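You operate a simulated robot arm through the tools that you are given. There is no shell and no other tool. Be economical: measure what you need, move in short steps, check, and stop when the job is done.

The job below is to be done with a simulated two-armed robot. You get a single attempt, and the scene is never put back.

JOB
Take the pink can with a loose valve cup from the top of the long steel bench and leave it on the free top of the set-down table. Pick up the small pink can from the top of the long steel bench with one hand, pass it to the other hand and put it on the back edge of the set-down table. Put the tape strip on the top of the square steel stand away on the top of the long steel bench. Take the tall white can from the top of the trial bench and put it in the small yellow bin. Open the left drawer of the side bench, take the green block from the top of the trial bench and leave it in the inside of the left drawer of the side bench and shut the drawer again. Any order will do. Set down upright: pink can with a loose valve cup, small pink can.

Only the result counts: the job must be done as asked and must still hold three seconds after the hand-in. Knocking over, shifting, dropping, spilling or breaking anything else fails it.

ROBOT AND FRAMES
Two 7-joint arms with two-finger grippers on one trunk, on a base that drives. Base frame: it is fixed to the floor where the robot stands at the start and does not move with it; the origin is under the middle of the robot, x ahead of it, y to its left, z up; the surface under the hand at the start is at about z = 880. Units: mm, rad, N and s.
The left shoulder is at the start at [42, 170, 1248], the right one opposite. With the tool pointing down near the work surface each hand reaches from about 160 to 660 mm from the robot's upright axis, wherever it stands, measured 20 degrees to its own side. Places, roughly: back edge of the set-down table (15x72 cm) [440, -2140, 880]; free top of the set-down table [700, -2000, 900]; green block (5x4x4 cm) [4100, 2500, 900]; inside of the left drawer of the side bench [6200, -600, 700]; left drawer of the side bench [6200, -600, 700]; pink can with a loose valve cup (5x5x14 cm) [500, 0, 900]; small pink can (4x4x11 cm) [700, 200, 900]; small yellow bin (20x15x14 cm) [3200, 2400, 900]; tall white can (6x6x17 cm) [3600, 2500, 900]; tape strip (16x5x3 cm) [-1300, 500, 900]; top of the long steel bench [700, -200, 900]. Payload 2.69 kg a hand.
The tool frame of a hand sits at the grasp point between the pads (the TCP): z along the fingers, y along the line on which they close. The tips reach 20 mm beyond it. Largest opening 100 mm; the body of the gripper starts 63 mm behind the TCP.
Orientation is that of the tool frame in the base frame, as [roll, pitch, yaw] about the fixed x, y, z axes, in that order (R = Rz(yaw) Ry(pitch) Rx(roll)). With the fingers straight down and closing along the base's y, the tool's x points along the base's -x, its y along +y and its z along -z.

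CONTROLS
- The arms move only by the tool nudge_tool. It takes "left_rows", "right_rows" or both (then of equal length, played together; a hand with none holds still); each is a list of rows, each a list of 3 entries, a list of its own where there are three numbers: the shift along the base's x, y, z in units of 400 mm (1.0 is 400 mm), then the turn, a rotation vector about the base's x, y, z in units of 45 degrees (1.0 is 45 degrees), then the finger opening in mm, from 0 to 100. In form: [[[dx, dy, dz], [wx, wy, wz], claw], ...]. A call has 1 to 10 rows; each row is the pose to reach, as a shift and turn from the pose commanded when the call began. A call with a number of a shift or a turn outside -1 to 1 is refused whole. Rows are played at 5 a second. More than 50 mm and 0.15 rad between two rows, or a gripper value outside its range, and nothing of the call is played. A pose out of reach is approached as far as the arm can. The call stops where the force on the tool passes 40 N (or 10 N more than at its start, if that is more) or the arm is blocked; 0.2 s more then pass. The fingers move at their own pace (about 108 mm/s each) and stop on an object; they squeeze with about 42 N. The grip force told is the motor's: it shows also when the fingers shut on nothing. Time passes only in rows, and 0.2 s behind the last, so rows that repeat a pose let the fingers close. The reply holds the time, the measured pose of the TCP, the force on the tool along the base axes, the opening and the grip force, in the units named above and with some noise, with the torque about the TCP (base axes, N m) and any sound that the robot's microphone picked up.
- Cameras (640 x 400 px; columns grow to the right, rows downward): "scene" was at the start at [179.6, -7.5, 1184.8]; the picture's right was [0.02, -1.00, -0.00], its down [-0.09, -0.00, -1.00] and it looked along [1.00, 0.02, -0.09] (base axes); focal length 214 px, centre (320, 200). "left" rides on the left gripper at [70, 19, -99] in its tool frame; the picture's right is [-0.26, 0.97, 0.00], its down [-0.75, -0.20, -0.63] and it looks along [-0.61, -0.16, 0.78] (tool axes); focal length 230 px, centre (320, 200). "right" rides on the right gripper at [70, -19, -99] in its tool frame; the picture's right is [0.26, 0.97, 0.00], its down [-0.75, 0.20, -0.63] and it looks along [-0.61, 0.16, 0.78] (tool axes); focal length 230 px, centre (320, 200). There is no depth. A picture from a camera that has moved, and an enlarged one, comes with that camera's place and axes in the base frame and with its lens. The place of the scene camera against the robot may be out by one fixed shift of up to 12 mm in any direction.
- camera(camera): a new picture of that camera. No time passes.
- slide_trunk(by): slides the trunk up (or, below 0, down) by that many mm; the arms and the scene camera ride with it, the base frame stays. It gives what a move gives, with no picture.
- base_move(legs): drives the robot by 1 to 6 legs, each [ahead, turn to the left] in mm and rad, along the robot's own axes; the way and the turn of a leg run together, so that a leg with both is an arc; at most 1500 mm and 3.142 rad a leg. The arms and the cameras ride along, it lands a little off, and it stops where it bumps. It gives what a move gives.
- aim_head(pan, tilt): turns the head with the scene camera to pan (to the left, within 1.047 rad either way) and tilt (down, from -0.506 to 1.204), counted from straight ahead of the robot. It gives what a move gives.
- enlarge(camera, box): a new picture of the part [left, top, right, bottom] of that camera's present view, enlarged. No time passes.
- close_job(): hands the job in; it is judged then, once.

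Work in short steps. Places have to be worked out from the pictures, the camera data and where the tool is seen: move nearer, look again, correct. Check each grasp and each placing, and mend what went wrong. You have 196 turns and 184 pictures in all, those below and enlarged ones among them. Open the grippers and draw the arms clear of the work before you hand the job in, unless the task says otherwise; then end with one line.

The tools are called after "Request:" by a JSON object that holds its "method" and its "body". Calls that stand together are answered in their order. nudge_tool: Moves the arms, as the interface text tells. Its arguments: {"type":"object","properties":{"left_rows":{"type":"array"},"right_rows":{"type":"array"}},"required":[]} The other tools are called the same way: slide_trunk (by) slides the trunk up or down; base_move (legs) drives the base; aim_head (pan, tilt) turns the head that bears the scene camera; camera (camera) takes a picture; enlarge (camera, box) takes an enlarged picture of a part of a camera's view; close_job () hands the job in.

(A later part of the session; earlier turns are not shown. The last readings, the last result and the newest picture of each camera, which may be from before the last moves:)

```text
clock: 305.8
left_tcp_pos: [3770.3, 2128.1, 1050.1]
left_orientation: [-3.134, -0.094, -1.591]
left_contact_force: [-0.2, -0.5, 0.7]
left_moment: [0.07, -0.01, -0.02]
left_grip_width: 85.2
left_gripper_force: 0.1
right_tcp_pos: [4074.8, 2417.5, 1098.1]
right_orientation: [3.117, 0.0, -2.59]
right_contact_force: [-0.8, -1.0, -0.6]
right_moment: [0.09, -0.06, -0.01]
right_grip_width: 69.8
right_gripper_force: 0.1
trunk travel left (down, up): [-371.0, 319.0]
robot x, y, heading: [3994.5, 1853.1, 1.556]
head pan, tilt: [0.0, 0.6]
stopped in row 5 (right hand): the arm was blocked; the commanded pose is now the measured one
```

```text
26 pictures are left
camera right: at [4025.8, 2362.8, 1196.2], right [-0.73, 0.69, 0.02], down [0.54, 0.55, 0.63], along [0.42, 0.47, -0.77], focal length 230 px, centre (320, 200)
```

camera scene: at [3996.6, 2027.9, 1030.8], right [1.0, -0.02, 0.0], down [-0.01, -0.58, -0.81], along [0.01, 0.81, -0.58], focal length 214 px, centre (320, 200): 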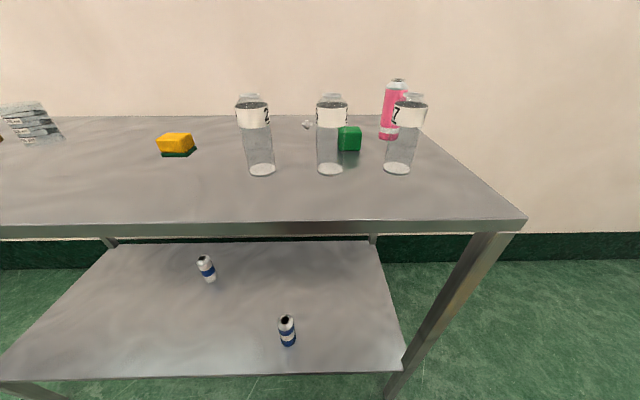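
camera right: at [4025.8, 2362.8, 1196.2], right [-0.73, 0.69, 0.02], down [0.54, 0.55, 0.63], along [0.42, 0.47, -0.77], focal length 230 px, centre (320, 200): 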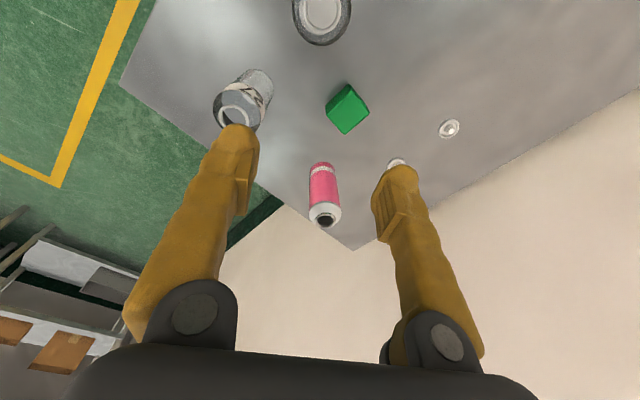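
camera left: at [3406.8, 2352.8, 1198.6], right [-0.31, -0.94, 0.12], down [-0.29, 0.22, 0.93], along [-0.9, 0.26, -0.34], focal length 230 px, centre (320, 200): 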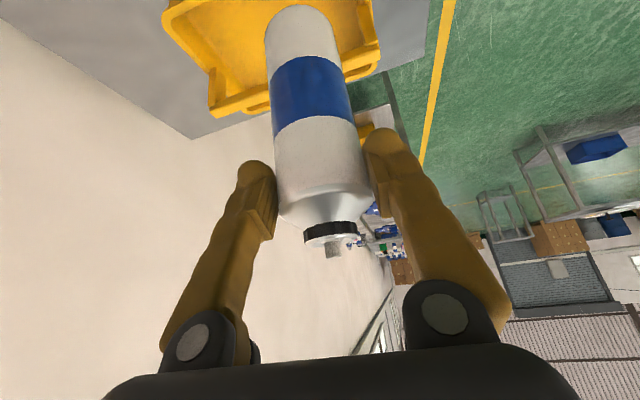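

Good view: block at [4055, 2452], pink can at [4136, 2494]. I lower to a more comfortable height slightly back, then finish the yaw.

Request:
{"method": "nudge_tool", "body": {"right_rows": [[[0, -0.02, -0.04], [0, 0, 0.05], 70], [[0, -0.05, -0.09], [0, 0, 0.15], 70], [[0, -0.06, -0.14], [0, 0, 0.3], 70], [[0, -0.06, -0.16], [0, 0, 0.45], 70], [[0, -0.06, -0.16], [0, 0, 0.6], 70], [[0, -0.06, -0.16], [0, 0, 0.75], 70], [[0, -0.06, -0.16], [0, 0, 0.9], 70], [[0, -0.06, -0.16], [0, 0, 1.0], 70]], "left_rows": [[[0, 0.03, 0.02], [0.04, 0, 0], 85], [[0, 0.06, 0.04], [0.08, 0, 0], 85], [[0, 0.09, 0.06], [0.12, 0, 0], 85], [[0, 0.12, 0.08], [0.12, 0, 0], 85], [[0, 0.15, 0.1], [0.12, 0, 0], 85], [[0, 0.15, 0.1], [0.12, 0, 0], 85], [[0, 0.15, 0.1], [0.12, 0, 0], 85], [[0, 0.15, 0.1], [0.12, 0, 0], 85]]}}

Request:
{"method": "camera", "body": {"camera": "right"}}

```text
clock: 307.6
left_tcp_pos: [3771.8, 2195.9, 1099.5]
left_orientation: [-3.139, 0.041, -1.594]
left_contact_force: [0.5, -0.5, 0.3]
left_moment: [-0.01, 0.04, 0.01]
left_grip_width: 84.9
left_gripper_force: 0.1
right_tcp_pos: [4076.8, 2396.5, 1031.8]
right_orientation: [3.119, -0.004, -1.801]
right_contact_force: [0.5, -0.2, -0.4]
right_moment: [0.03, 0.0, 0.02]
right_grip_width: 69.9
right_gripper_force: 0.2
trunk travel left (down, up): [-371.0, 319.0]
robot x, y, heading: [3995.0, 1854.0, 1.558]
head pan, tilt: [0.0, 0.6]
```

```text
25 pictures are left
camera right: at [4079.7, 2323.8, 1130.0], right [-1.0, -0.03, 0.02], down [-0.01, 0.78, 0.63], along [-0.04, 0.63, -0.78], focal length 230 px, centre (320, 200)
```

right: 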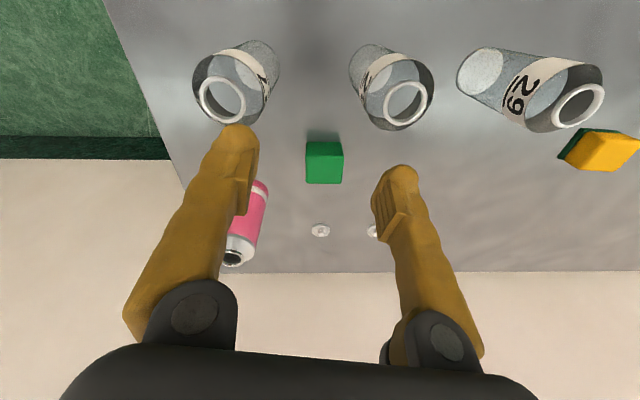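

Clear view: block at [4064, 2448], jars at x 4021 and 4134 (y 2365). I align yaw, move over the block and descend to z≈914.

Request:
{"method": "nudge_tool", "body": {"right_rows": [[[-0.012, 0.04, -0.02], [0, 0, 0.1], 64], [[-0.024, 0.08, -0.04], [0, 0, 0.2], 64], [[-0.0325, 0.12, -0.06], [0, 0, 0.29], 64], [[-0.0325, 0.13, -0.12], [0, 0, 0.29], 64], [[-0.0325, 0.13, -0.18], [0, 0, 0.29], 64], [[-0.0325, 0.13, -0.2], [0, 0, 0.29], 64], [[-0.0325, 0.13, -0.2], [0, 0, 0.29], 64]]}}

Request:
{"method": "camera", "body": {"camera": "right"}}

```text
clock: 308.5
left_tcp_pos: [3770.5, 2172.5, 1084.4]
left_orientation: [-3.138, -0.005, -1.596]
left_contact_force: [0.0, -0.2, 0.2]
left_moment: [0.12, -0.05, -0.01]
left_grip_width: 85.0
left_gripper_force: 0.0
right_tcp_pos: [4062.0, 2427.6, 1010.4]
right_orientation: [3.121, 0.011, -1.576]
right_contact_force: [-0.3, -1.4, -0.4]
right_moment: [0.1, -0.05, 0.0]
right_grip_width: 63.8
right_gripper_force: 0.0
trunk travel left (down, up): [-371.0, 319.0]
robot x, y, heading: [3997.9, 1855.1, 1.556]
head pan, tilt: [0.0, 0.6]
stopped in row 4 (right hand): the arm was blocked; the commanded pose is now the measured one
```

```text
24 pictures are left
camera right: at [4081.8, 2358.0, 1107.7], right [-0.97, -0.25, 0.02], down [-0.18, 0.74, 0.64], along [-0.17, 0.62, -0.77], focal length 230 px, centre (320, 200)
```

right: 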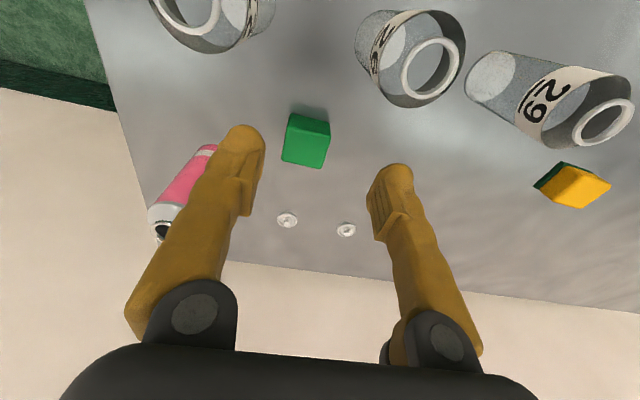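

Block's top centre is [4067, 2455]. I drive the base 28 mm forward instead of stretching the arm.

Request:
{"method": "base_move", "body": {"legs": [[28, 0]]}}

Request:
{"method": "nudge_tool", "body": {"right_rows": [[[0.005, 0, -0.02], [0, 0, 0], 64], [[0.01, 0, -0.05], [0, 0, 0], 64], [[0.012, 0, -0.09], [0, 0, 0], 64], [[0.012, 0, -0.09], [0, 0, 0], 64]]}}

Request:
{"method": "camera", "body": {"camera": "right"}}

```text
clock: 309.3
left_tcp_pos: [3773.3, 2205.4, 1085.3]
left_orientation: [-3.138, -0.01, -1.594]
left_contact_force: [1.2, 0.9, -0.6]
left_moment: [-0.06, 0.02, -0.03]
left_grip_width: 85.2
left_gripper_force: 0.0
right_tcp_pos: [4063.8, 2461.8, 1006.3]
right_orientation: [3.121, 0.004, -1.578]
right_contact_force: [-0.5, -0.1, -0.1]
right_moment: [-0.09, 0.01, -0.01]
right_grip_width: 63.8
right_gripper_force: 0.0
trunk travel left (down, up): [-371.0, 319.0]
robot x, y, heading: [3996.5, 1881.9, 1.558]
head pan, tilt: [0.0, 0.6]
```

```text
clock: 310.3
left_tcp_pos: [3772.2, 2183.2, 1073.6]
left_orientation: [-3.139, -0.056, -1.595]
left_contact_force: [-0.5, -0.9, -0.3]
left_moment: [0.01, -0.01, -0.03]
left_grip_width: 84.7
left_gripper_force: 0.1
right_tcp_pos: [4071.1, 2443.5, 980.6]
right_orientation: [3.123, 0.026, -1.578]
right_contact_force: [0.0, -0.3, 0.0]
right_moment: [0.02, 0.02, 0.0]
right_grip_width: 64.0
right_gripper_force: 0.0
trunk travel left (down, up): [-371.0, 319.0]
robot x, y, heading: [3996.6, 1887.2, 1.56]
head pan, tilt: [0.0, 0.6]
```

```text
23 pictures are left
camera right: at [4089.3, 2371.9, 1077.2], right [-0.97, -0.25, 0.01], down [-0.18, 0.74, 0.65], along [-0.17, 0.63, -0.76], focal length 230 px, centre (320, 200)
```

right: 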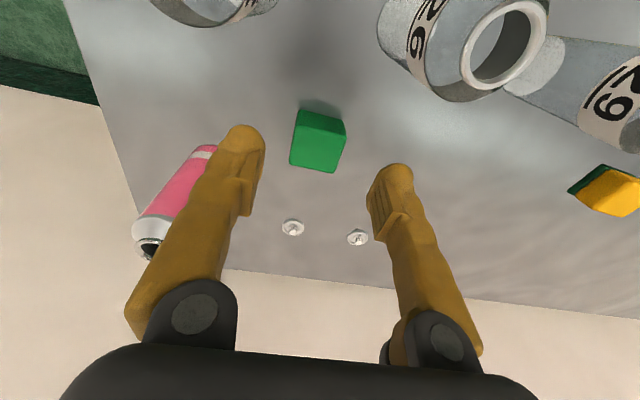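

Nearly there: +12 mm in y, then down.

Request:
{"method": "nudge_tool", "body": {"right_rows": [[[-0.004, 0.015, -0.03], [0, 0, 0], 64], [[-0.008, 0.03, -0.07], [0, 0, 0], 64], [[-0.008, 0.035, -0.11], [0, 0, 0], 64], [[-0.008, 0.035, -0.13], [0, 0, 0], 64], [[-0.008, 0.035, -0.13], [0, 0, 0], 64]]}}

Request:
{"method": "camera", "body": {"camera": "right"}}

```text
clock: 311.5
left_tcp_pos: [3771.6, 2183.2, 1073.4]
left_orientation: [-3.138, -0.055, -1.598]
left_contact_force: [-0.3, -0.3, 0.8]
left_moment: [0.0, 0.02, 0.02]
left_grip_width: 85.1
left_gripper_force: 0.0
right_tcp_pos: [4064.7, 2459.5, 928.6]
right_orientation: [3.123, 0.023, -1.578]
right_contact_force: [0.2, -0.5, -0.2]
right_moment: [0.0, 0.02, 0.01]
right_grip_width: 63.9
right_gripper_force: 0.0
trunk travel left (down, up): [-371.0, 319.0]
robot x, y, heading: [3995.8, 1881.1, 1.554]
head pan, tilt: [0.0, 0.6]
```

```text
22 pictures are left
camera right: at [4084.7, 2387.7, 1024.4], right [-0.97, -0.25, 0.01], down [-0.18, 0.74, 0.65], along [-0.17, 0.63, -0.76], focal length 230 px, centre (320, 200)
```

right: 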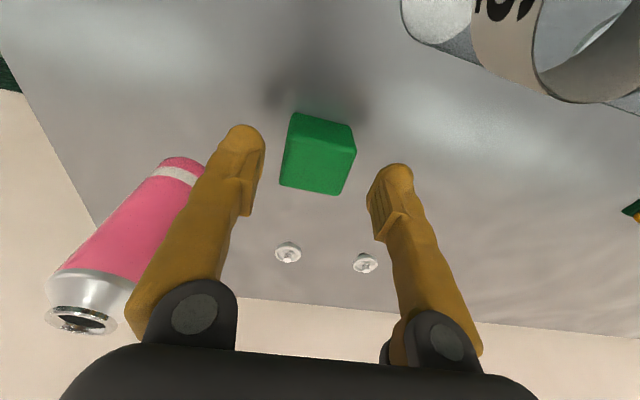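

The block sits between the fingers. I go down 16 mm, back 5 mm, and close.

Request:
{"method": "nudge_tool", "body": {"right_rows": [[[0, -0.01, -0.02], [0, 0, 0], 64], [[0, -0.013, -0.04], [0, 0, 0], 64], [[0, -0.013, -0.04], [0, 0, 0], 20], [[0, -0.013, -0.04], [0, 0, 0], 20], [[0, -0.013, -0.04], [0, 0, 0], 20]]}}

Request:
{"method": "camera", "body": {"camera": "right"}}

```text
clock: 312.7
left_tcp_pos: [3771.4, 2160.4, 1062.4]
left_orientation: [-3.135, -0.105, -1.595]
left_contact_force: [-0.5, 0.0, -1.6]
left_moment: [0.03, -0.06, 0.01]
left_grip_width: 85.2
left_gripper_force: 0.1
right_tcp_pos: [4063.5, 2443.4, 926.6]
right_orientation: [3.122, 0.048, -1.576]
right_contact_force: [-1.3, 0.0, -0.5]
right_moment: [0.0, -0.06, -0.02]
right_grip_width: 0.0
right_gripper_force: 30.0
trunk travel left (down, up): [-371.0, 319.0]
robot x, y, heading: [3996.7, 1885.4, 1.557]
head pan, tilt: [0.0, 0.6]
stopped in row 5 (right hand): the force on the tool passed its limit at 41 N (the readings are from after the stop); the commanded pose is now the measured one
```

```text
21 pictures are left
camera right: at [4083.8, 2368.8, 1020.6], right [-0.97, -0.25, 0.01], down [-0.18, 0.72, 0.67], along [-0.17, 0.65, -0.74], focal length 230 px, centre (320, 200)
```

right: 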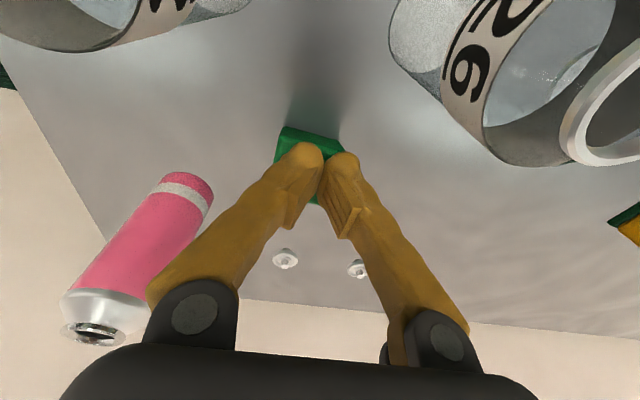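

The fingers slid off over the top: they were too high. I raise a little, open, and re-check the position.

Request:
{"method": "nudge_tool", "body": {"right_rows": [[[0, 0, 0.03], [0, 0, 0], 0], [[0, 0.01, 0.05], [0, 0, 0], 64], [[0, 0.025, 0.05], [0, 0, 0], 64], [[0, 0.025, 0.05], [0, 0, 0], 64]]}}

Request:
{"method": "camera", "body": {"camera": "right"}}

```text
clock: 313.7
left_tcp_pos: [3772.7, 2162.8, 1061.8]
left_orientation: [-3.138, -0.102, -1.595]
left_contact_force: [0.2, 0.3, -0.1]
left_moment: [0.0, 0.0, -0.01]
left_grip_width: 84.8
left_gripper_force: 0.1
right_tcp_pos: [4065.3, 2455.7, 946.6]
right_orientation: [3.123, 0.047, -1.578]
right_contact_force: [0.7, 0.4, 0.4]
right_moment: [0.01, -0.01, 0.02]
right_grip_width: 63.9
right_gripper_force: 0.1
trunk travel left (down, up): [-371.0, 319.0]
robot x, y, heading: [3994.9, 1884.5, 1.555]
head pan, tilt: [0.0, 0.6]
```

```text
20 pictures are left
camera right: at [4084.4, 2380.8, 1040.4], right [-0.97, -0.25, 0.01], down [-0.18, 0.72, 0.67], along [-0.17, 0.65, -0.74], focal length 230 px, centre (320, 200)
```

right: 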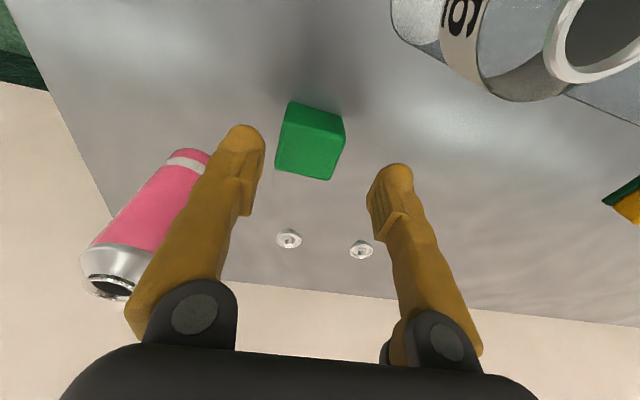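

I nudge 5 mm and use the trunk to lower 40 mm, then close.

Request:
{"method": "nudge_tool", "body": {"right_rows": [[[0.012, -0.005, 0], [0, 0, 0], 64], [[0.012, -0.005, 0], [0, 0, 0], 64]]}}

Request:
{"method": "slide_trunk", "body": {"by": -41}}

Request:
{"method": "nudge_tool", "body": {"right_rows": [[[0, 0, 0], [0, 0, 0], 45], [[0, 0, 0], [0, 0, 0], 20], [[0, 0, 0], [0, 0, 0], 20], [[0, 0, 0], [0, 0, 0], 20]]}}

Request:
{"method": "camera", "body": {"camera": "right"}}

```text
clock: 314.3
left_tcp_pos: [3771.2, 2162.1, 1061.1]
left_orientation: [-3.138, -0.102, -1.597]
left_contact_force: [0.5, 0.5, 0.1]
left_moment: [-0.01, -0.02, 0.0]
left_grip_width: 84.9
left_gripper_force: 0.0
right_tcp_pos: [4069.0, 2452.9, 945.6]
right_orientation: [3.122, 0.048, -1.577]
right_contact_force: [0.1, 0.8, -0.7]
right_moment: [0.0, 0.0, 0.02]
right_grip_width: 63.7
right_gripper_force: 0.2
trunk travel left (down, up): [-371.0, 319.0]
robot x, y, heading: [3998.1, 1884.3, 1.556]
head pan, tilt: [0.0, 0.6]
```

```text
clock: 315.2
left_tcp_pos: [3772.8, 2160.9, 1022.1]
left_orientation: [-3.137, -0.103, -1.594]
left_contact_force: [-1.1, -0.3, 0.3]
left_moment: [0.0, 0.01, 0.01]
left_grip_width: 85.0
left_gripper_force: 0.0
right_tcp_pos: [4068.3, 2452.6, 904.9]
right_orientation: [3.122, 0.049, -1.579]
right_contact_force: [-0.1, 0.1, 1.0]
right_moment: [0.02, -0.01, 0.02]
right_grip_width: 63.8
right_gripper_force: 0.0
trunk travel left (down, up): [-330.0, 360.0]
robot x, y, heading: [3995.7, 1880.7, 1.553]
head pan, tilt: [0.0, 0.6]
```

```text
clock: 316.2
left_tcp_pos: [3772.2, 2162.6, 1020.8]
left_orientation: [-3.137, -0.102, -1.595]
left_contact_force: [-0.5, -0.2, -1.0]
left_moment: [-0.02, -0.04, 0.01]
left_grip_width: 85.3
left_gripper_force: 0.2
right_tcp_pos: [4069.7, 2453.0, 904.1]
right_orientation: [3.122, 0.049, -1.577]
right_contact_force: [0.6, 0.6, 0.3]
right_moment: [0.06, -0.03, -0.07]
right_grip_width: 43.7
right_gripper_force: 41.8
trunk travel left (down, up): [-330.0, 360.0]
robot x, y, heading: [3996.7, 1882.5, 1.559]
head pan, tilt: [0.0, 0.6]
```

```text
19 pictures are left
camera right: at [4088.8, 2378.3, 999.6], right [-0.97, -0.25, 0.01], down [-0.18, 0.72, 0.67], along [-0.17, 0.65, -0.74], focal length 230 px, centre (320, 200)
```

right: 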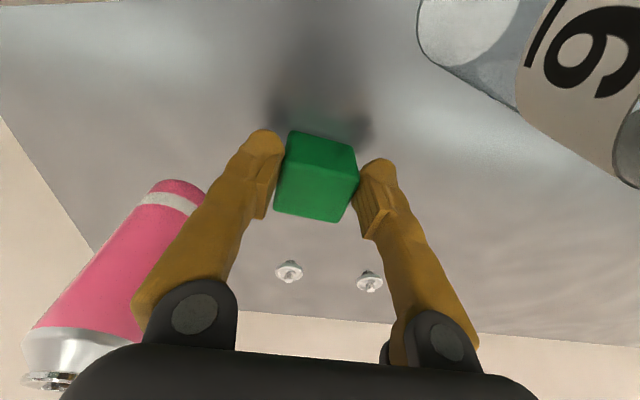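

Firmly gripped (43.7 mm). I raise with the trunk and back away.

Request:
{"method": "slide_trunk", "body": {"by": 90}}

Request:
{"method": "slide_trunk", "body": {"by": 80}}

Request:
{"method": "base_move", "body": {"legs": [[-250, 0]]}}

```text
clock: 317.4
left_tcp_pos: [3772.2, 2162.4, 1109.7]
left_orientation: [-3.14, -0.108, -1.595]
left_contact_force: [0.2, 0.2, -0.7]
left_moment: [0.0, 0.01, 0.01]
left_grip_width: 85.0
left_gripper_force: 0.1
right_tcp_pos: [4068.4, 2451.7, 995.0]
right_orientation: [3.12, 0.046, -1.579]
right_contact_force: [-0.5, 1.2, -0.5]
right_moment: [-0.02, -0.01, -0.02]
right_grip_width: 43.5
right_gripper_force: 41.6
trunk travel left (down, up): [-420.0, 270.0]
robot x, y, heading: [3996.6, 1883.9, 1.552]
head pan, tilt: [0.0, 0.6]
```

```text
clock: 318.6
left_tcp_pos: [3771.8, 2161.0, 1189.0]
left_orientation: [-3.137, -0.11, -1.596]
left_contact_force: [0.0, -0.4, 0.2]
left_moment: [0.03, -0.03, -0.04]
left_grip_width: 85.2
left_gripper_force: 0.1
right_tcp_pos: [4069.1, 2453.2, 1074.1]
right_orientation: [3.122, 0.048, -1.578]
right_contact_force: [-0.3, 0.4, -0.6]
right_moment: [-0.02, -0.05, 0.0]
right_grip_width: 43.0
right_gripper_force: 41.9
trunk travel left (down, up): [-500.0, 190.0]
robot x, y, heading: [3995.6, 1882.1, 1.556]
head pan, tilt: [0.0, 0.6]
```

```text
clock: 320.4
left_tcp_pos: [3768.0, 1910.3, 1190.4]
left_orientation: [-3.137, -0.108, -1.594]
left_contact_force: [-0.1, -0.9, -0.2]
left_moment: [0.01, -0.01, -0.01]
left_grip_width: 85.0
left_gripper_force: 0.1
right_tcp_pos: [4064.3, 2200.9, 1075.9]
right_orientation: [3.121, 0.049, -1.576]
right_contact_force: [0.0, -0.9, -1.2]
right_moment: [0.01, 0.0, 0.03]
right_grip_width: 43.2
right_gripper_force: 41.7
trunk travel left (down, up): [-500.0, 190.0]
robot x, y, heading: [3993.6, 1637.5, 1.556]
head pan, tilt: [0.0, 0.6]
```

I retract the right hand, lower the trunk for steadier driving, and head for the side bench in the east.

Request:
{"method": "nudge_tool", "body": {"right_rows": [[[0.03, -0.09, 0.02], [0, 0, 0], 20], [[0.06, -0.18, 0.04], [0, 0, 0], 20], [[0.09, -0.27, 0.06], [0, 0, 0], 20], [[0.12, -0.36, 0.08], [0, 0, 0], 20], [[0.15, -0.42, 0.1], [0, 0, 0], 20]], "left_rows": [[[0, 0.04, 0.01], [0.05, 0, 0], 85], [[0, 0.08, 0.02], [0.1, 0, 0], 85], [[0, 0.12, 0.03], [0.138, 0, 0], 85], [[0, 0.14, 0.03], [0.138, 0, 0], 85], [[0, 0.14, 0.03], [0.138, 0, 0], 85]]}}

Request:
{"method": "slide_trunk", "body": {"by": -140}}

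Request:
{"method": "base_move", "body": {"legs": [[0, -1.3]]}}

Request:
{"method": "base_move", "body": {"legs": [[0, -1.315]]}}

Request:
{"method": "camera", "body": {"camera": "scene"}}

```text
clock: 321.6
left_tcp_pos: [3768.3, 1944.4, 1199.1]
left_orientation: [-3.142, -0.003, -1.594]
left_contact_force: [-0.2, -0.6, -0.1]
left_moment: [0.02, 0.03, 0.04]
left_grip_width: 84.8
left_gripper_force: 0.0
right_tcp_pos: [4125.4, 2012.9, 1123.1]
right_orientation: [3.123, 0.066, -1.576]
right_contact_force: [0.3, -0.8, -0.3]
right_moment: [0.0, -0.03, 0.03]
right_grip_width: 43.1
right_gripper_force: 42.1
trunk travel left (down, up): [-500.0, 190.0]
robot x, y, heading: [3993.5, 1635.0, 1.554]
head pan, tilt: [0.0, 0.6]
```

```text
clock: 323.3
left_tcp_pos: [3767.5, 1944.5, 1061.0]
left_orientation: [3.14, 0.0, -1.594]
left_contact_force: [-0.1, 0.9, 0.5]
left_moment: [-0.02, 0.01, -0.04]
left_grip_width: 85.2
left_gripper_force: 0.2
right_tcp_pos: [4125.0, 2012.6, 983.7]
right_orientation: [3.122, 0.064, -1.578]
right_contact_force: [0.4, 0.1, -0.7]
right_moment: [0.01, 0.0, -0.02]
right_grip_width: 43.6
right_gripper_force: 42.1
trunk travel left (down, up): [-360.0, 330.0]
robot x, y, heading: [3992.6, 1631.6, 1.551]
head pan, tilt: [0.0, 0.6]
```

```text
clock: 327.0
left_tcp_pos: [4235.1, 1933.9, 1064.7]
left_orientation: [-3.141, 0.011, -2.893]
left_contact_force: [0.7, -0.4, 0.4]
left_moment: [0.02, 0.01, -0.01]
left_grip_width: 84.9
left_gripper_force: 0.1
right_tcp_pos: [4396.6, 1607.7, 983.6]
right_orientation: [3.123, 0.064, -2.875]
right_contact_force: [-0.1, -0.4, -0.4]
right_moment: [0.01, 0.05, 0.0]
right_grip_width: 43.6
right_gripper_force: 42.4
trunk travel left (down, up): [-360.0, 330.0]
robot x, y, heading: [3993.8, 1640.5, 0.253]
head pan, tilt: [0.0, 0.6]
```

```text
clock: 330.8
left_tcp_pos: [4325.5, 1477.4, 1062.1]
left_orientation: [3.14, 0.007, 2.034]
left_contact_force: [-0.3, 0.8, 0.6]
left_moment: [0.02, 0.0, 0.01]
left_grip_width: 85.2
left_gripper_force: 0.1
right_tcp_pos: [4042.2, 1247.4, 989.3]
right_orientation: [3.123, 0.081, 2.05]
right_contact_force: [0.2, 0.7, 0.2]
right_moment: [0.0, 0.03, -0.01]
right_grip_width: 43.4
right_gripper_force: 41.4
trunk travel left (down, up): [-360.0, 330.0]
robot x, y, heading: [3996.7, 1639.8, -1.097]
head pan, tilt: [0.0, 0.6]
```

```text
18 pictures are left
camera scene: at [4076.4, 1473.1, 1020.9], right [-0.89, -0.46, 0.0], down [-0.26, 0.52, -0.82], along [0.37, -0.73, -0.58], focal length 214 px, centre (320, 200)
```

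scene: 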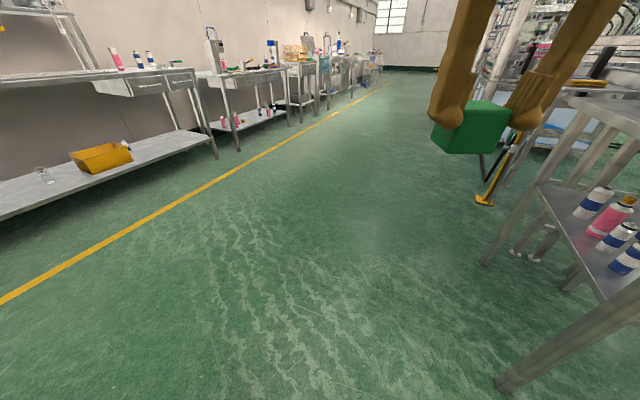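

The aisle is open; the side bench with two drawers is the second along the wall, near y≈−700. I drive there and face it.

Request:
{"method": "base_move", "body": {"legs": [[1300, 0], [1250, 0]]}}

Request:
{"method": "base_move", "body": {"legs": [[0, 1.09]]}}

Request:
{"method": "camera", "body": {"camera": "scene"}}

```text
clock: 343.4
left_tcp_pos: [5512.6, -778.5, 1051.8]
left_orientation: [-3.141, -0.039, 2.056]
left_contact_force: [0.4, -0.4, 0.1]
left_moment: [0.03, -0.03, 0.02]
left_grip_width: 84.8
left_gripper_force: 0.1
right_tcp_pos: [5237.4, -1019.6, 993.6]
right_orientation: [3.125, 0.097, 2.074]
right_contact_force: [0.1, 1.0, 0.2]
right_moment: [0.01, 0.0, -0.03]
right_grip_width: 43.5
right_gripper_force: 41.4
trunk travel left (down, up): [-360.0, 330.0]
robot x, y, heading: [5189.3, -641.8, -1.076]
head pan, tilt: [0.0, 0.6]
```

```text
clock: 346.6
left_tcp_pos: [5436.1, -415.4, 1052.4]
left_orientation: [3.141, -0.038, -3.112]
left_contact_force: [-0.7, 0.6, -0.8]
left_moment: [0.0, -0.01, 0.01]
left_grip_width: 85.1
left_gripper_force: 0.1
right_tcp_pos: [5534.5, -769.4, 999.9]
right_orientation: [3.125, 0.11, -3.095]
right_contact_force: [-0.2, 0.0, -1.6]
right_moment: [-0.01, 0.01, -0.01]
right_grip_width: 43.5
right_gripper_force: 41.7
trunk travel left (down, up): [-360.0, 330.0]
robot x, y, heading: [5192.8, -647.7, 0.037]
head pan, tilt: [0.0, 0.6]
```

```text
17 pictures are left
camera scene: at [5365.3, -649.9, 1021.0], right [0.04, -1.0, 0.0], down [-0.58, -0.02, -0.82], along [0.81, 0.03, -0.58], focal length 214 px, centre (320, 200)
```

scene: 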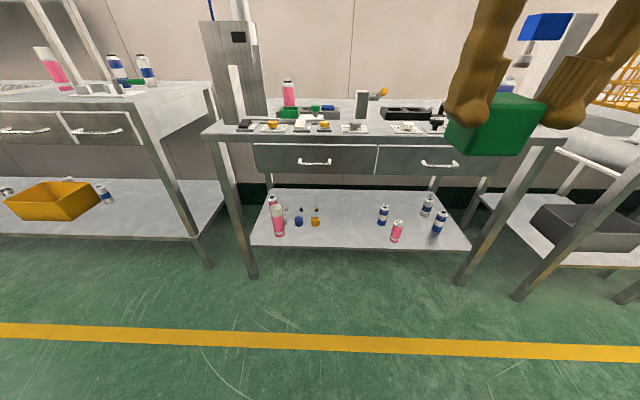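

The left drawer's handle is near [5775, −625, 825]. Plan: the left hand clamps the bar from the front (closing in the vertical plane), I pull by driving back. First approach and raise the right hand.

Request:
{"method": "base_move", "body": {"legs": [[90, -0.05]]}}

Request:
{"method": "nudge_tool", "body": {"left_rows": [[[0, -0.02, 0], [0, 0, 0.17], 85], [[0, -0.04, 0], [0, 0, 0.34], 85], [[0, -0.06, 0], [0, 0, 0.51], 85], [[0, -0.08, 0], [0, 0, 0.68], 85], [[0, -0.1, 0], [0, 0, 0.85], 70], [[0, -0.12, 0], [0, 0, 1.0], 70], [[0, -0.12, 0], [0, 0, 1.0], 70]], "right_rows": [[[-0.04, -0.02, 0.08], [0, 0.03, 0], 20], [[-0.08, -0.04, 0.16], [0, 0.06, 0], 20], [[-0.1, -0.06, 0.24], [0, 0.1, 0], 20], [[-0.1, -0.08, 0.32], [0, 0.13, 0], 20], [[-0.1, -0.1, 0.4], [0, 0.13, 0], 20], [[-0.1, -0.1, 0.45], [0, 0.13, 0], 20], [[-0.1, -0.1, 0.45], [0, 0.13, 0], 20]]}}

Request:
{"method": "nudge_tool", "body": {"left_rows": [[[0, -0.02, 0], [0, 0, 0.17], 70], [[0, -0.05, 0], [0, 0, 0.34], 70], [[0, -0.08, 0], [0, 0, 0.51], 70], [[0, -0.11, 0], [0, 0, 0.68], 70], [[0, -0.14, 0], [0, 0, 0.85], 70], [[0, -0.16, 0], [0, 0, 1.0], 70], [[0, -0.16, 0], [0, 0, 1.0], 70]]}}

Request:
{"method": "nudge_tool", "body": {"left_rows": [[[0.01, -0.03, -0.02], [0, -0.17, 0], 70], [[0.02, -0.06, -0.04], [0, -0.34, 0], 70], [[0.03, -0.09, -0.07], [0, -0.51, 0], 70], [[0.04, -0.12, -0.1], [0, -0.68, 0], 70], [[0.05, -0.15, -0.12], [0, -0.85, 0], 70], [[0.05, -0.18, -0.14], [0, -1.0, 0], 70], [[0.05, -0.18, -0.14], [0, -1.0, 0], 70]]}}

```text
clock: 347.7
left_tcp_pos: [5495.5, -425.1, 1061.1]
left_orientation: [3.14, 0.0, 3.124]
left_contact_force: [-1.2, -0.4, 2.4]
left_moment: [-0.04, -0.09, -0.02]
left_grip_width: 85.1
left_gripper_force: 0.0
right_tcp_pos: [5578.8, -784.6, 1013.7]
right_orientation: [3.127, 0.155, -3.138]
right_contact_force: [-1.7, 0.0, 0.2]
right_moment: [0.0, -0.06, -0.02]
right_grip_width: 43.5
right_gripper_force: 42.1
trunk travel left (down, up): [-360.0, 330.0]
robot x, y, heading: [5282.1, -646.6, -0.001]
head pan, tilt: [0.0, 0.6]
```

```text
clock: 349.3
left_tcp_pos: [5517.8, -474.7, 1053.0]
left_orientation: [3.138, -0.025, -2.372]
left_contact_force: [-2.2, -0.4, -0.5]
left_moment: [0.0, -0.12, 0.0]
left_grip_width: 70.0
left_gripper_force: 0.0
right_tcp_pos: [5562.2, -822.9, 1185.0]
right_orientation: [3.125, 0.029, -3.138]
right_contact_force: [-1.4, -0.8, -1.1]
right_moment: [0.01, -0.1, 0.0]
right_grip_width: 43.4
right_gripper_force: 42.0
trunk travel left (down, up): [-360.0, 330.0]
robot x, y, heading: [5287.3, -647.1, -0.009]
head pan, tilt: [0.0, 0.6]
```

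```text
clock: 350.9
left_tcp_pos: [5521.4, -537.6, 1053.2]
left_orientation: [3.13, -0.023, -1.587]
left_contact_force: [-0.1, -0.1, -0.2]
left_moment: [-0.02, 0.02, 0.0]
left_grip_width: 70.0
left_gripper_force: 0.0
right_tcp_pos: [5567.0, -823.0, 1182.5]
right_orientation: [3.127, 0.017, -3.138]
right_contact_force: [0.1, 0.1, -0.1]
right_moment: [-0.01, 0.02, -0.01]
right_grip_width: 43.4
right_gripper_force: 42.7
trunk travel left (down, up): [-360.0, 330.0]
robot x, y, heading: [5282.4, -645.5, 0.001]
head pan, tilt: [0.0, 0.6]
```

```text
clock: 352.5
left_tcp_pos: [5612.3, -485.3, 1101.5]
left_orientation: [-2.581, -0.013, -1.667]
left_contact_force: [-0.5, 1.1, 0.0]
left_moment: [-0.07, -0.03, -0.04]
left_grip_width: 70.0
left_gripper_force: 0.0
left hand out of reach, approached as far as the arm can: row 2, 3, 4, 5, 6, 7
right_tcp_pos: [5566.2, -820.2, 1183.4]
right_orientation: [3.129, 0.017, -3.14]
right_contact_force: [0.0, 0.9, -0.5]
right_moment: [-0.07, -0.01, 0.0]
right_grip_width: 43.5
right_gripper_force: 41.4
trunk travel left (down, up): [-360.0, 330.0]
robot x, y, heading: [5284.0, -645.0, -0.007]
head pan, tilt: [0.0, 0.6]
```

That wrist orientation isn't reachable. A simpler grip: natural orientation tilted forward, closing along y on the two ends of the 70 mm handle. I unwind.

Request:
{"method": "nudge_tool", "body": {"left_rows": [[[-0.03, 0, 0], [0, 0.17, 0], 85], [[-0.06, 0, 0], [0, 0.34, 0], 85], [[-0.1, 0, 0], [0, 0.51, 0], 85], [[-0.14, 0, 0], [0, 0.68, 0], 85], [[-0.16, 0, 0], [0, 0.72, 0], 85], [[-0.16, 0, 0], [0, 0.72, 0], 85]]}}

Request:
{"method": "nudge_tool", "body": {"left_rows": [[[0, -0.02, 0], [0, 0, -0.17], 95], [[0, -0.04, 0], [0, 0, -0.34], 95], [[0, -0.06, 0], [0, 0, -0.51], 95], [[0, -0.08, 0], [0, 0, -0.68], 95], [[0, -0.08, 0], [0, 0, -0.85], 95], [[0, -0.08, 0], [0, 0, -1.0], 95]]}}

Request:
{"method": "nudge_tool", "body": {"left_rows": [[[0, -0.02, -0.02], [0, 0, -0.17], 95], [[0, -0.05, -0.04], [0, 0, -0.34], 95], [[0, -0.08, -0.06], [0, 0, -0.51], 95], [[0, -0.11, -0.08], [0, 0, -0.68], 95], [[0, -0.14, -0.1], [0, 0, -0.85], 95], [[0, -0.16, -0.12], [0, 0, -0.93], 95], [[0, -0.16, -0.12], [0, 0, -0.93], 95]]}}

Request:
{"method": "slide_trunk", "body": {"by": -140}}

```text
clock: 353.9
left_tcp_pos: [5553.2, -490.5, 1100.3]
left_orientation: [3.132, -0.061, -1.651]
left_contact_force: [-1.4, -0.9, 0.0]
left_moment: [0.0, -0.04, 0.03]
left_grip_width: 85.3
left_gripper_force: 0.1
right_tcp_pos: [5566.8, -823.8, 1182.2]
right_orientation: [3.127, 0.018, -3.139]
right_contact_force: [0.6, 0.4, -1.1]
right_moment: [0.01, 0.01, 0.01]
right_grip_width: 43.5
right_gripper_force: 42.0
trunk travel left (down, up): [-360.0, 330.0]
robot x, y, heading: [5286.7, -643.5, -0.007]
head pan, tilt: [0.0, 0.6]
```

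```text
clock: 355.3
left_tcp_pos: [5554.1, -522.4, 1100.9]
left_orientation: [3.137, -0.07, -2.436]
left_contact_force: [0.0, 0.1, 0.1]
left_moment: [0.02, -0.01, -0.03]
left_grip_width: 94.9
left_gripper_force: 0.1
right_tcp_pos: [5565.3, -822.9, 1181.5]
right_orientation: [3.125, 0.018, -3.137]
right_contact_force: [-0.6, -0.6, 0.1]
right_moment: [-0.03, 0.03, -0.04]
right_grip_width: 43.4
right_gripper_force: 42.4
trunk travel left (down, up): [-360.0, 330.0]
robot x, y, heading: [5283.0, -645.8, 0.001]
head pan, tilt: [0.0, 0.6]
```

```text
clock: 356.9
left_tcp_pos: [5555.2, -586.4, 1054.9]
left_orientation: [-3.136, -0.062, 3.114]
left_contact_force: [-0.1, 0.0, 0.1]
left_moment: [-0.04, 0.0, 0.0]
left_grip_width: 95.1
left_gripper_force: 0.0
right_tcp_pos: [5566.0, -823.1, 1181.4]
right_orientation: [3.126, 0.017, -3.139]
right_contact_force: [-1.1, -0.1, -0.4]
right_moment: [0.02, 0.02, 0.02]
right_grip_width: 43.4
right_gripper_force: 42.3
trunk travel left (down, up): [-360.0, 330.0]
robot x, y, heading: [5287.4, -643.7, -0.005]
head pan, tilt: [0.0, 0.6]
```

```text
clock: 358.6
left_tcp_pos: [5554.6, -585.5, 914.8]
left_orientation: [-3.136, -0.062, 3.115]
left_contact_force: [-0.1, -0.8, -0.2]
left_moment: [-0.02, 0.01, -0.03]
left_grip_width: 95.2
left_gripper_force: 0.0
right_tcp_pos: [5567.9, -823.7, 1044.2]
right_orientation: [3.127, 0.023, -3.138]
right_contact_force: [-0.6, -0.8, 0.0]
right_moment: [0.0, 0.03, 0.0]
right_grip_width: 43.5
right_gripper_force: 42.0
trunk travel left (down, up): [-220.0, 470.0]
robot x, y, heading: [5285.3, -645.4, -0.002]
head pan, tilt: [0.0, 0.6]
```

Now I tilt the left hand forward ~45° in front of the handle and look at it closely.

Request:
{"method": "nudge_tool", "body": {"left_rows": [[[0.01, -0.02, -0.03], [0, -0.17, 0], 95], [[0.02, -0.04, -0.06], [0, -0.34, 0], 95], [[0.03, -0.06, -0.09], [0, -0.51, 0], 95], [[0.05, -0.08, -0.12], [0, -0.68, 0], 95], [[0.07, -0.1, -0.15], [0, -0.85, 0], 95], [[0.09, -0.1, -0.17], [0, -1.0, 0.03], 95], [[0.09, -0.1, -0.17], [0, -1.0, 0.03], 95]]}}

Request:
{"method": "camera", "body": {"camera": "left"}}

Request:
{"method": "camera", "body": {"camera": "scene"}}

```text
clock: 359.6
left_tcp_pos: [5565.6, -613.3, 871.4]
left_orientation: [3.117, 0.412, 3.087]
left_contact_force: [156.1, 62.2, 88.9]
left_moment: [-1.92, 21.4, -11.64]
left_grip_width: 95.2
left_gripper_force: 0.0
right_tcp_pos: [5552.0, -822.2, 1036.7]
right_orientation: [3.128, -0.007, -3.139]
right_contact_force: [-0.6, 0.9, -0.4]
right_moment: [0.02, -0.02, 0.0]
right_grip_width: 43.6
right_gripper_force: 41.8
trunk travel left (down, up): [-220.0, 470.0]
robot x, y, heading: [5283.3, -643.6, -0.003]
head pan, tilt: [0.0, 0.6]
stopped in row 4 (left hand): the force on the tool passed its limit at 99 N (the readings are from after the stop); the commanded pose is now the measured one
```

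```text
16 pictures are left
camera left: at [5462.7, -591.2, 934.9], right [0.28, 0.95, 0.12], down [0.43, -0.24, 0.87], along [0.86, -0.19, -0.47], focal length 230 px, centre (320, 200)
```

left: 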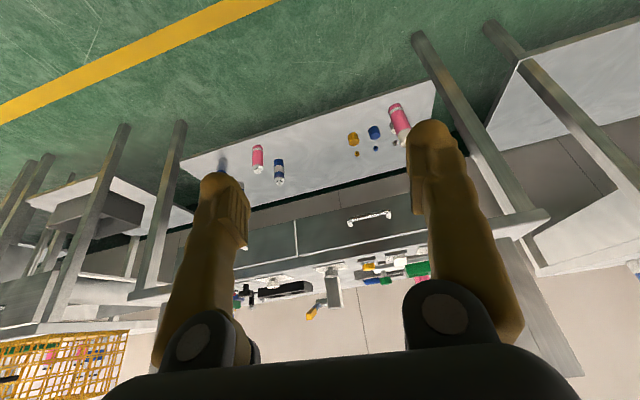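

```text
15 pictures are left
camera scene: at [5452.9, -650.0, 876.9], right [0.07, -1.0, 0.0], down [-0.62, -0.04, -0.79], along [0.79, 0.05, -0.62], focal length 214 px, centre (320, 200)
```

scene: 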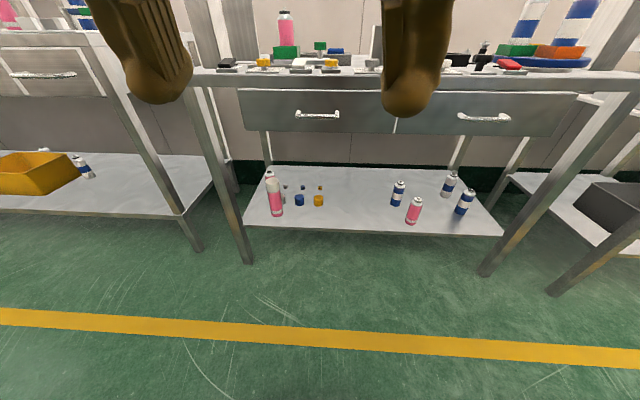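

My hand touched my own head, and triangulating the views shows the bench is farther and lower: handle ≈ [5950, −605, 735], about 100 mm long, bench top ≈ 815. I free the left hand, level it, and set yaw +90° so the fingers can clamp the bar front/back.

Request:
{"method": "nudge_tool", "body": {"left_rows": [[[0.06, 0, 0.01], [0, 0.1, 0], 80], [[0.14, 0, 0.02], [0, 0.25, 0], 80], [[0.22, 0, 0.03], [0, 0.4, 0], 80], [[0.3, 0.03, 0.04], [0, 0.52, 0], 80], [[0.36, 0.06, 0.05], [0, 0.52, 0.05], 80], [[0.4, 0.08, 0.05], [0, 0.52, 0.05], 80]]}}

Request:
{"method": "nudge_tool", "body": {"left_rows": [[[0, 0, 0], [0, 0, 0.17], 70], [[0, 0, 0], [0, 0, 0.34], 70], [[0, 0, 0], [0, 0, 0.51], 70], [[0, 0, 0], [0, 0, 0.68], 70], [[0, 0, 0], [0, 0, 0.85], 70], [[0, 0, 0], [0, 0, 1.0], 70]]}}

Request:
{"method": "nudge_tool", "body": {"left_rows": [[[0, 0, 0], [0, 0, 0.17], 60], [[0, 0, 0], [0, 0, 0.34], 60], [[0, 0, 0], [0, 0, 0.51], 60], [[0, 0, 0], [0, 0, 0.68], 60], [[0, 0, 0], [0, 0, 0.85], 60], [[0, 0, 0], [0, 0, 1.0], 60]]}}

Request:
{"method": "nudge_tool", "body": {"left_rows": [[[0.02, -0.01, -0.02], [0, -0.15, 0], 60], [[0.04, -0.02, -0.05], [0, -0.3, 0], 60], [[0.06, -0.03, -0.09], [0, -0.45, 0], 60], [[0.08, -0.04, -0.13], [0, -0.6, 0], 60], [[0.1, -0.05, -0.17], [0, -0.7, 0], 60], [[0.12, -0.05, -0.21], [0, -0.7, 0], 60], [[0.12, -0.05, -0.21], [0, -0.7, 0], 60]]}}

```text
clock: 361.0
left_tcp_pos: [5720.3, -584.4, 897.2]
left_orientation: [3.133, 0.025, -3.136]
left_contact_force: [0.0, 0.0, -0.6]
left_moment: [0.05, 0.0, 0.03]
left_grip_width: 79.9
left_gripper_force: 0.1
right_tcp_pos: [5553.1, -824.2, 1037.2]
right_orientation: [3.127, -0.008, -3.137]
right_contact_force: [-0.3, 0.4, -0.4]
right_moment: [-0.01, 0.01, 0.02]
right_grip_width: 43.4
right_gripper_force: 41.9
trunk travel left (down, up): [-220.0, 470.0]
robot x, y, heading: [5281.1, -649.5, -0.003]
head pan, tilt: [0.0, 0.6]
```

```text
clock: 362.4
left_tcp_pos: [5719.9, -584.1, 895.1]
left_orientation: [3.132, 0.024, -2.349]
left_contact_force: [-0.1, -0.4, 0.3]
left_moment: [0.05, -0.03, 0.02]
left_grip_width: 70.0
left_gripper_force: 0.1
right_tcp_pos: [5553.9, -823.7, 1037.3]
right_orientation: [3.126, -0.006, -3.138]
right_contact_force: [0.0, -0.2, 0.4]
right_moment: [0.01, 0.02, -0.05]
right_grip_width: 43.2
right_gripper_force: 41.7
trunk travel left (down, up): [-220.0, 470.0]
robot x, y, heading: [5286.0, -646.5, -0.005]
head pan, tilt: [0.0, 0.6]
```

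```text
clock: 363.8
left_tcp_pos: [5718.3, -583.5, 898.1]
left_orientation: [3.132, 0.021, -1.561]
left_contact_force: [0.2, -0.6, 0.6]
left_moment: [0.04, 0.0, 0.02]
left_grip_width: 60.0
left_gripper_force: 0.0
right_tcp_pos: [5552.5, -822.9, 1037.2]
right_orientation: [3.126, -0.007, -3.138]
right_contact_force: [0.1, 0.0, -0.9]
right_moment: [0.01, 0.02, 0.0]
right_grip_width: 43.5
right_gripper_force: 42.0
trunk travel left (down, up): [-220.0, 470.0]
robot x, y, heading: [5281.2, -643.9, -0.008]
head pan, tilt: [0.0, 0.6]
```

```text
clock: 365.4
left_tcp_pos: [5774.9, -601.3, 830.4]
left_orientation: [-2.591, -0.024, -1.536]
left_contact_force: [0.8, 0.2, -0.2]
left_moment: [-0.02, -0.01, 0.01]
left_grip_width: 60.2
left_gripper_force: 0.0
left hand out of reach, approached as far as the arm can: row 6
right_tcp_pos: [5552.1, -822.9, 1037.7]
right_orientation: [3.127, -0.007, -3.138]
right_contact_force: [-0.7, 0.0, 0.8]
right_moment: [0.01, 0.02, 0.0]
right_grip_width: 43.2
right_gripper_force: 42.0
trunk travel left (down, up): [-220.0, 470.0]
robot x, y, heading: [5283.2, -645.3, -0.006]
head pan, tilt: [0.0, 0.6]
```

Works. I lower the trunk 85 mm to bring the hand near handle height and look.

Request:
{"method": "slide_trunk", "body": {"by": -85}}

Request:
{"method": "aim_head", "body": {"pan": 0.05, "tilt": 0.2}}

Request:
{"method": "camera", "body": {"camera": "scene"}}

Request:
{"method": "camera", "body": {"camera": "left"}}

```text
clock: 366.6
left_tcp_pos: [5774.3, -598.2, 742.6]
left_orientation: [-2.597, -0.023, -1.53]
left_contact_force: [0.8, -0.7, 0.5]
left_moment: [-0.03, -0.02, 0.0]
left_grip_width: 60.0
left_gripper_force: 0.0
right_tcp_pos: [5553.3, -823.6, 953.0]
right_orientation: [3.126, -0.003, -3.138]
right_contact_force: [-0.2, 0.5, -0.7]
right_moment: [0.01, 0.01, 0.02]
right_grip_width: 43.4
right_gripper_force: 41.8
trunk travel left (down, up): [-135.0, 555.0]
robot x, y, heading: [5281.5, -643.7, -0.008]
head pan, tilt: [0.0, 0.6]
```

```text
clock: 367.5
left_tcp_pos: [5772.9, -598.4, 741.3]
left_orientation: [-2.602, -0.022, -1.528]
left_contact_force: [-0.5, 0.1, 0.8]
left_moment: [-0.03, 0.03, 0.01]
left_grip_width: 59.8
left_gripper_force: 0.0
right_tcp_pos: [5552.0, -821.7, 953.4]
right_orientation: [3.126, -0.004, -3.138]
right_contact_force: [0.5, -0.4, -0.7]
right_moment: [-0.01, -0.01, 0.02]
right_grip_width: 43.5
right_gripper_force: 42.1
trunk travel left (down, up): [-135.0, 555.0]
robot x, y, heading: [5284.7, -648.0, -0.011]
head pan, tilt: [0.051, 0.201]
```

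```text
14 pictures are left
camera scene: at [5459.2, -651.8, 832.6], right [0.04, -1.0, 0.0], down [-0.22, -0.01, -0.98], along [0.98, 0.04, -0.22], focal length 214 px, centre (320, 200)
```

scene: 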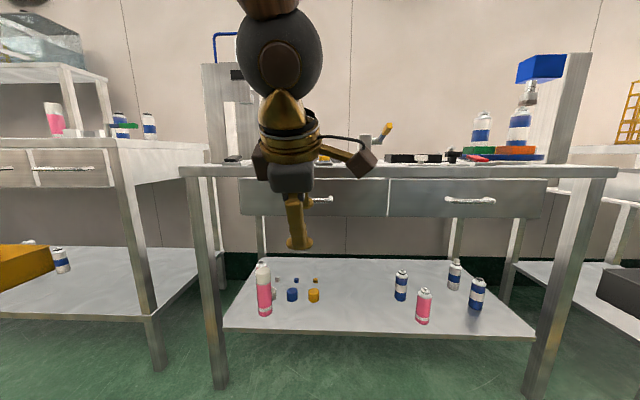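

```text
13 pictures are left
camera left: at [5710.3, -668.6, 817.7], right [-0.84, 0.21, -0.5], down [-0.18, 0.76, 0.63], along [0.51, 0.62, -0.6], focal length 230 px, centre (320, 200)
```

left: 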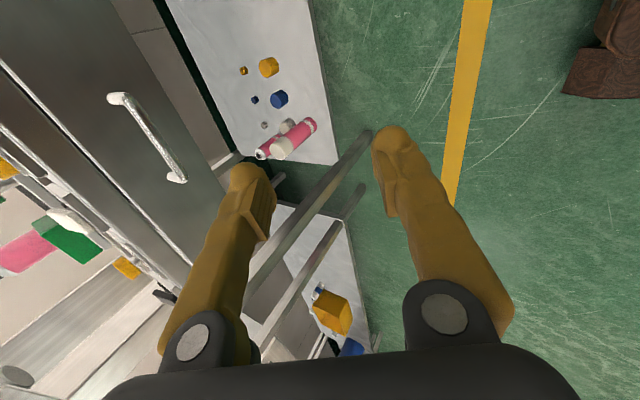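

Both views put the handle at about x 5990±30, z≈724, y≈−600. I drive forward 120 mm and look again from the hand.

Request:
{"method": "base_move", "body": {"legs": [[120, 0]]}}

Request:
{"method": "camera", "body": {"camera": "left"}}

```text
clock: 368.7
left_tcp_pos: [5894.2, -600.6, 738.5]
left_orientation: [-2.607, -0.022, -1.529]
left_contact_force: [-0.6, -0.4, -0.3]
left_moment: [0.03, 0.03, 0.01]
left_grip_width: 60.2
left_gripper_force: 0.0
right_tcp_pos: [5672.8, -825.0, 953.6]
right_orientation: [3.126, -0.004, -3.14]
right_contact_force: [0.3, 0.8, 0.1]
right_moment: [-0.02, 0.02, -0.01]
right_grip_width: 43.7
right_gripper_force: 42.1
trunk travel left (down, up): [-135.0, 555.0]
robot x, y, heading: [5404.1, -647.2, -0.002]
head pan, tilt: [0.051, 0.201]
```

```text
12 pictures are left
camera left: at [5831.0, -669.9, 815.9], right [-0.84, 0.21, -0.5], down [-0.18, 0.76, 0.63], along [0.51, 0.62, -0.6], focal length 230 px, centre (320, 200)
```

left: 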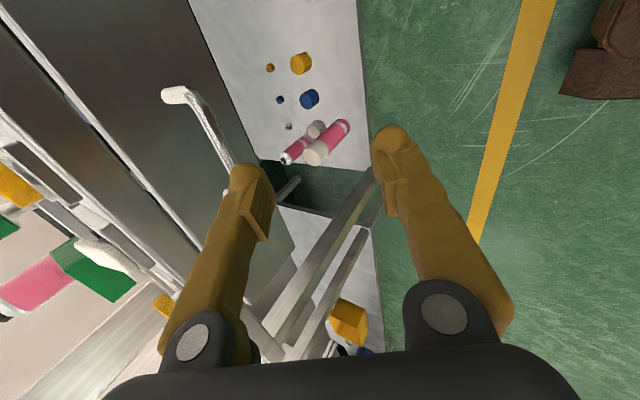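

The bar is at about [6006, −600, 718] with 25 mm behind it. I raise 40 mm, drive 76 mm forward, and then come down along the finger direction with a 28 mm opening.

Request:
{"method": "slide_trunk", "body": {"by": 40}}

Request:
{"method": "base_move", "body": {"legs": [[74, 0]]}}

Request:
{"method": "nudge_tool", "body": {"left_rows": [[[0, 0, 0], [0, 0, 0], 28], [[0, 0, 0], [0, 0, 0], 28]]}}

Request:
{"method": "camera", "body": {"camera": "left"}}

```text
clock: 369.5
left_tcp_pos: [5884.2, -598.7, 791.6]
left_orientation: [-2.59, -0.036, -1.527]
left_contact_force: [0.0, -0.2, -0.1]
left_moment: [0.03, 0.01, 0.01]
left_grip_width: 60.2
left_gripper_force: 0.0
right_tcp_pos: [5659.1, -823.6, 987.5]
right_orientation: [3.126, -0.034, -3.14]
right_contact_force: [-0.5, -0.5, -0.6]
right_moment: [0.03, -0.01, 0.01]
right_grip_width: 43.4
right_gripper_force: 42.5
trunk travel left (down, up): [-175.0, 515.0]
robot x, y, heading: [5401.7, -645.7, -0.01]
head pan, tilt: [0.051, 0.201]
```

```text
clock: 370.6
left_tcp_pos: [5960.4, -597.1, 788.4]
left_orientation: [-2.593, -0.037, -1.521]
left_contact_force: [-0.5, 0.0, 0.0]
left_moment: [-0.01, -0.02, 0.0]
left_grip_width: 60.0
left_gripper_force: 0.2
right_tcp_pos: [5737.0, -825.2, 986.5]
right_orientation: [3.125, -0.033, -3.138]
right_contact_force: [0.3, 0.0, -0.6]
right_moment: [0.0, -0.03, 0.02]
right_grip_width: 43.3
right_gripper_force: 41.6
trunk travel left (down, up): [-175.0, 515.0]
robot x, y, heading: [5481.6, -651.3, -0.009]
head pan, tilt: [0.051, 0.201]
```

```text
clock: 371.2
left_tcp_pos: [5950.1, -595.8, 801.2]
left_orientation: [-2.576, -0.041, -1.532]
left_contact_force: [0.2, -0.8, -0.8]
left_moment: [-0.02, 0.01, 0.0]
left_grip_width: 27.8
left_gripper_force: 0.0
right_tcp_pos: [5722.3, -824.5, 980.8]
right_orientation: [3.127, -0.061, -3.141]
right_contact_force: [1.0, 0.5, -1.1]
right_moment: [-0.01, 0.02, -0.01]
right_grip_width: 43.3
right_gripper_force: 41.6
trunk travel left (down, up): [-175.0, 515.0]
robot x, y, heading: [5480.7, -645.6, -0.004]
head pan, tilt: [0.051, 0.201]
```

```text
11 pictures are left
camera left: at [5885.5, -664.6, 876.2], right [-0.82, 0.2, -0.53], down [-0.2, 0.77, 0.61], along [0.53, 0.61, -0.59], focal length 230 px, centre (320, 200)
```

left: 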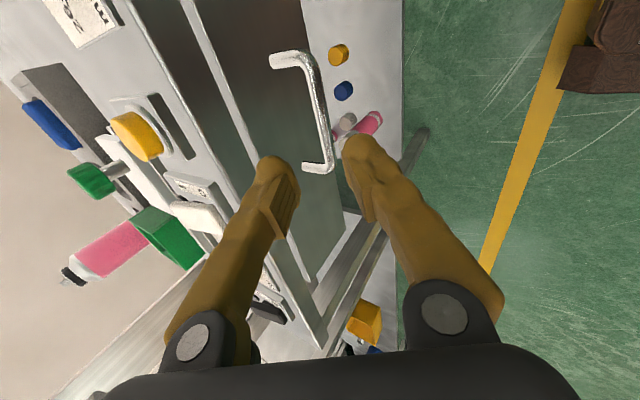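

The bar is precisely at [6003, −597, 718]; my hand's axis is aligned with it. I advance 83 mm along the finger direction in small steps.

Request:
{"method": "nudge_tool", "body": {"left_rows": [[[0.027, 0, -0.042], [0, 0, 0], 28], [[0.055, 0, -0.087], [0, 0, 0], 28], [[0.083, 0, -0.131], [0, 0, 0], 28], [[0.1, 0, -0.158], [0, 0, 0], 28], [[0.111, 0, -0.175], [0, 0, 0], 28], [[0.111, 0, -0.175], [0, 0, 0], 28]]}}

Request:
{"method": "camera", "body": {"camera": "left"}}

```text
clock: 372.8
left_tcp_pos: [6013.7, -588.1, 775.0]
left_orientation: [-2.546, -0.101, -1.491]
left_contact_force: [-20.7, -1.4, 8.2]
left_moment: [-0.11, -0.27, -0.19]
left_grip_width: 17.0
left_gripper_force: 0.2
left hand out of reach, approached as far as the arm can: row 2, 3, 4, 5, 6
right_tcp_pos: [5712.1, -825.1, 992.1]
right_orientation: [3.127, -0.002, -3.14]
right_contact_force: [-0.5, -0.5, -0.7]
right_moment: [0.02, 0.06, 0.01]
right_grip_width: 43.5
right_gripper_force: 41.8
trunk travel left (down, up): [-175.0, 515.0]
robot x, y, heading: [5478.5, -642.1, -0.002]
head pan, tilt: [0.051, 0.201]
stopped in row 6 (left hand): the arm was blocked; the commanded pose is now the measured one
```

```text
10 pictures are left
camera left: at [5949.8, -653.6, 854.2], right [-0.81, 0.14, -0.56], down [-0.25, 0.79, 0.55], along [0.52, 0.59, -0.61], focal length 230 px, centre (320, 200)
```

left: 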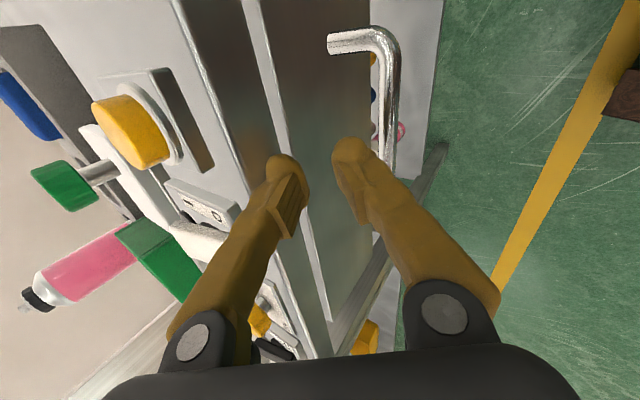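

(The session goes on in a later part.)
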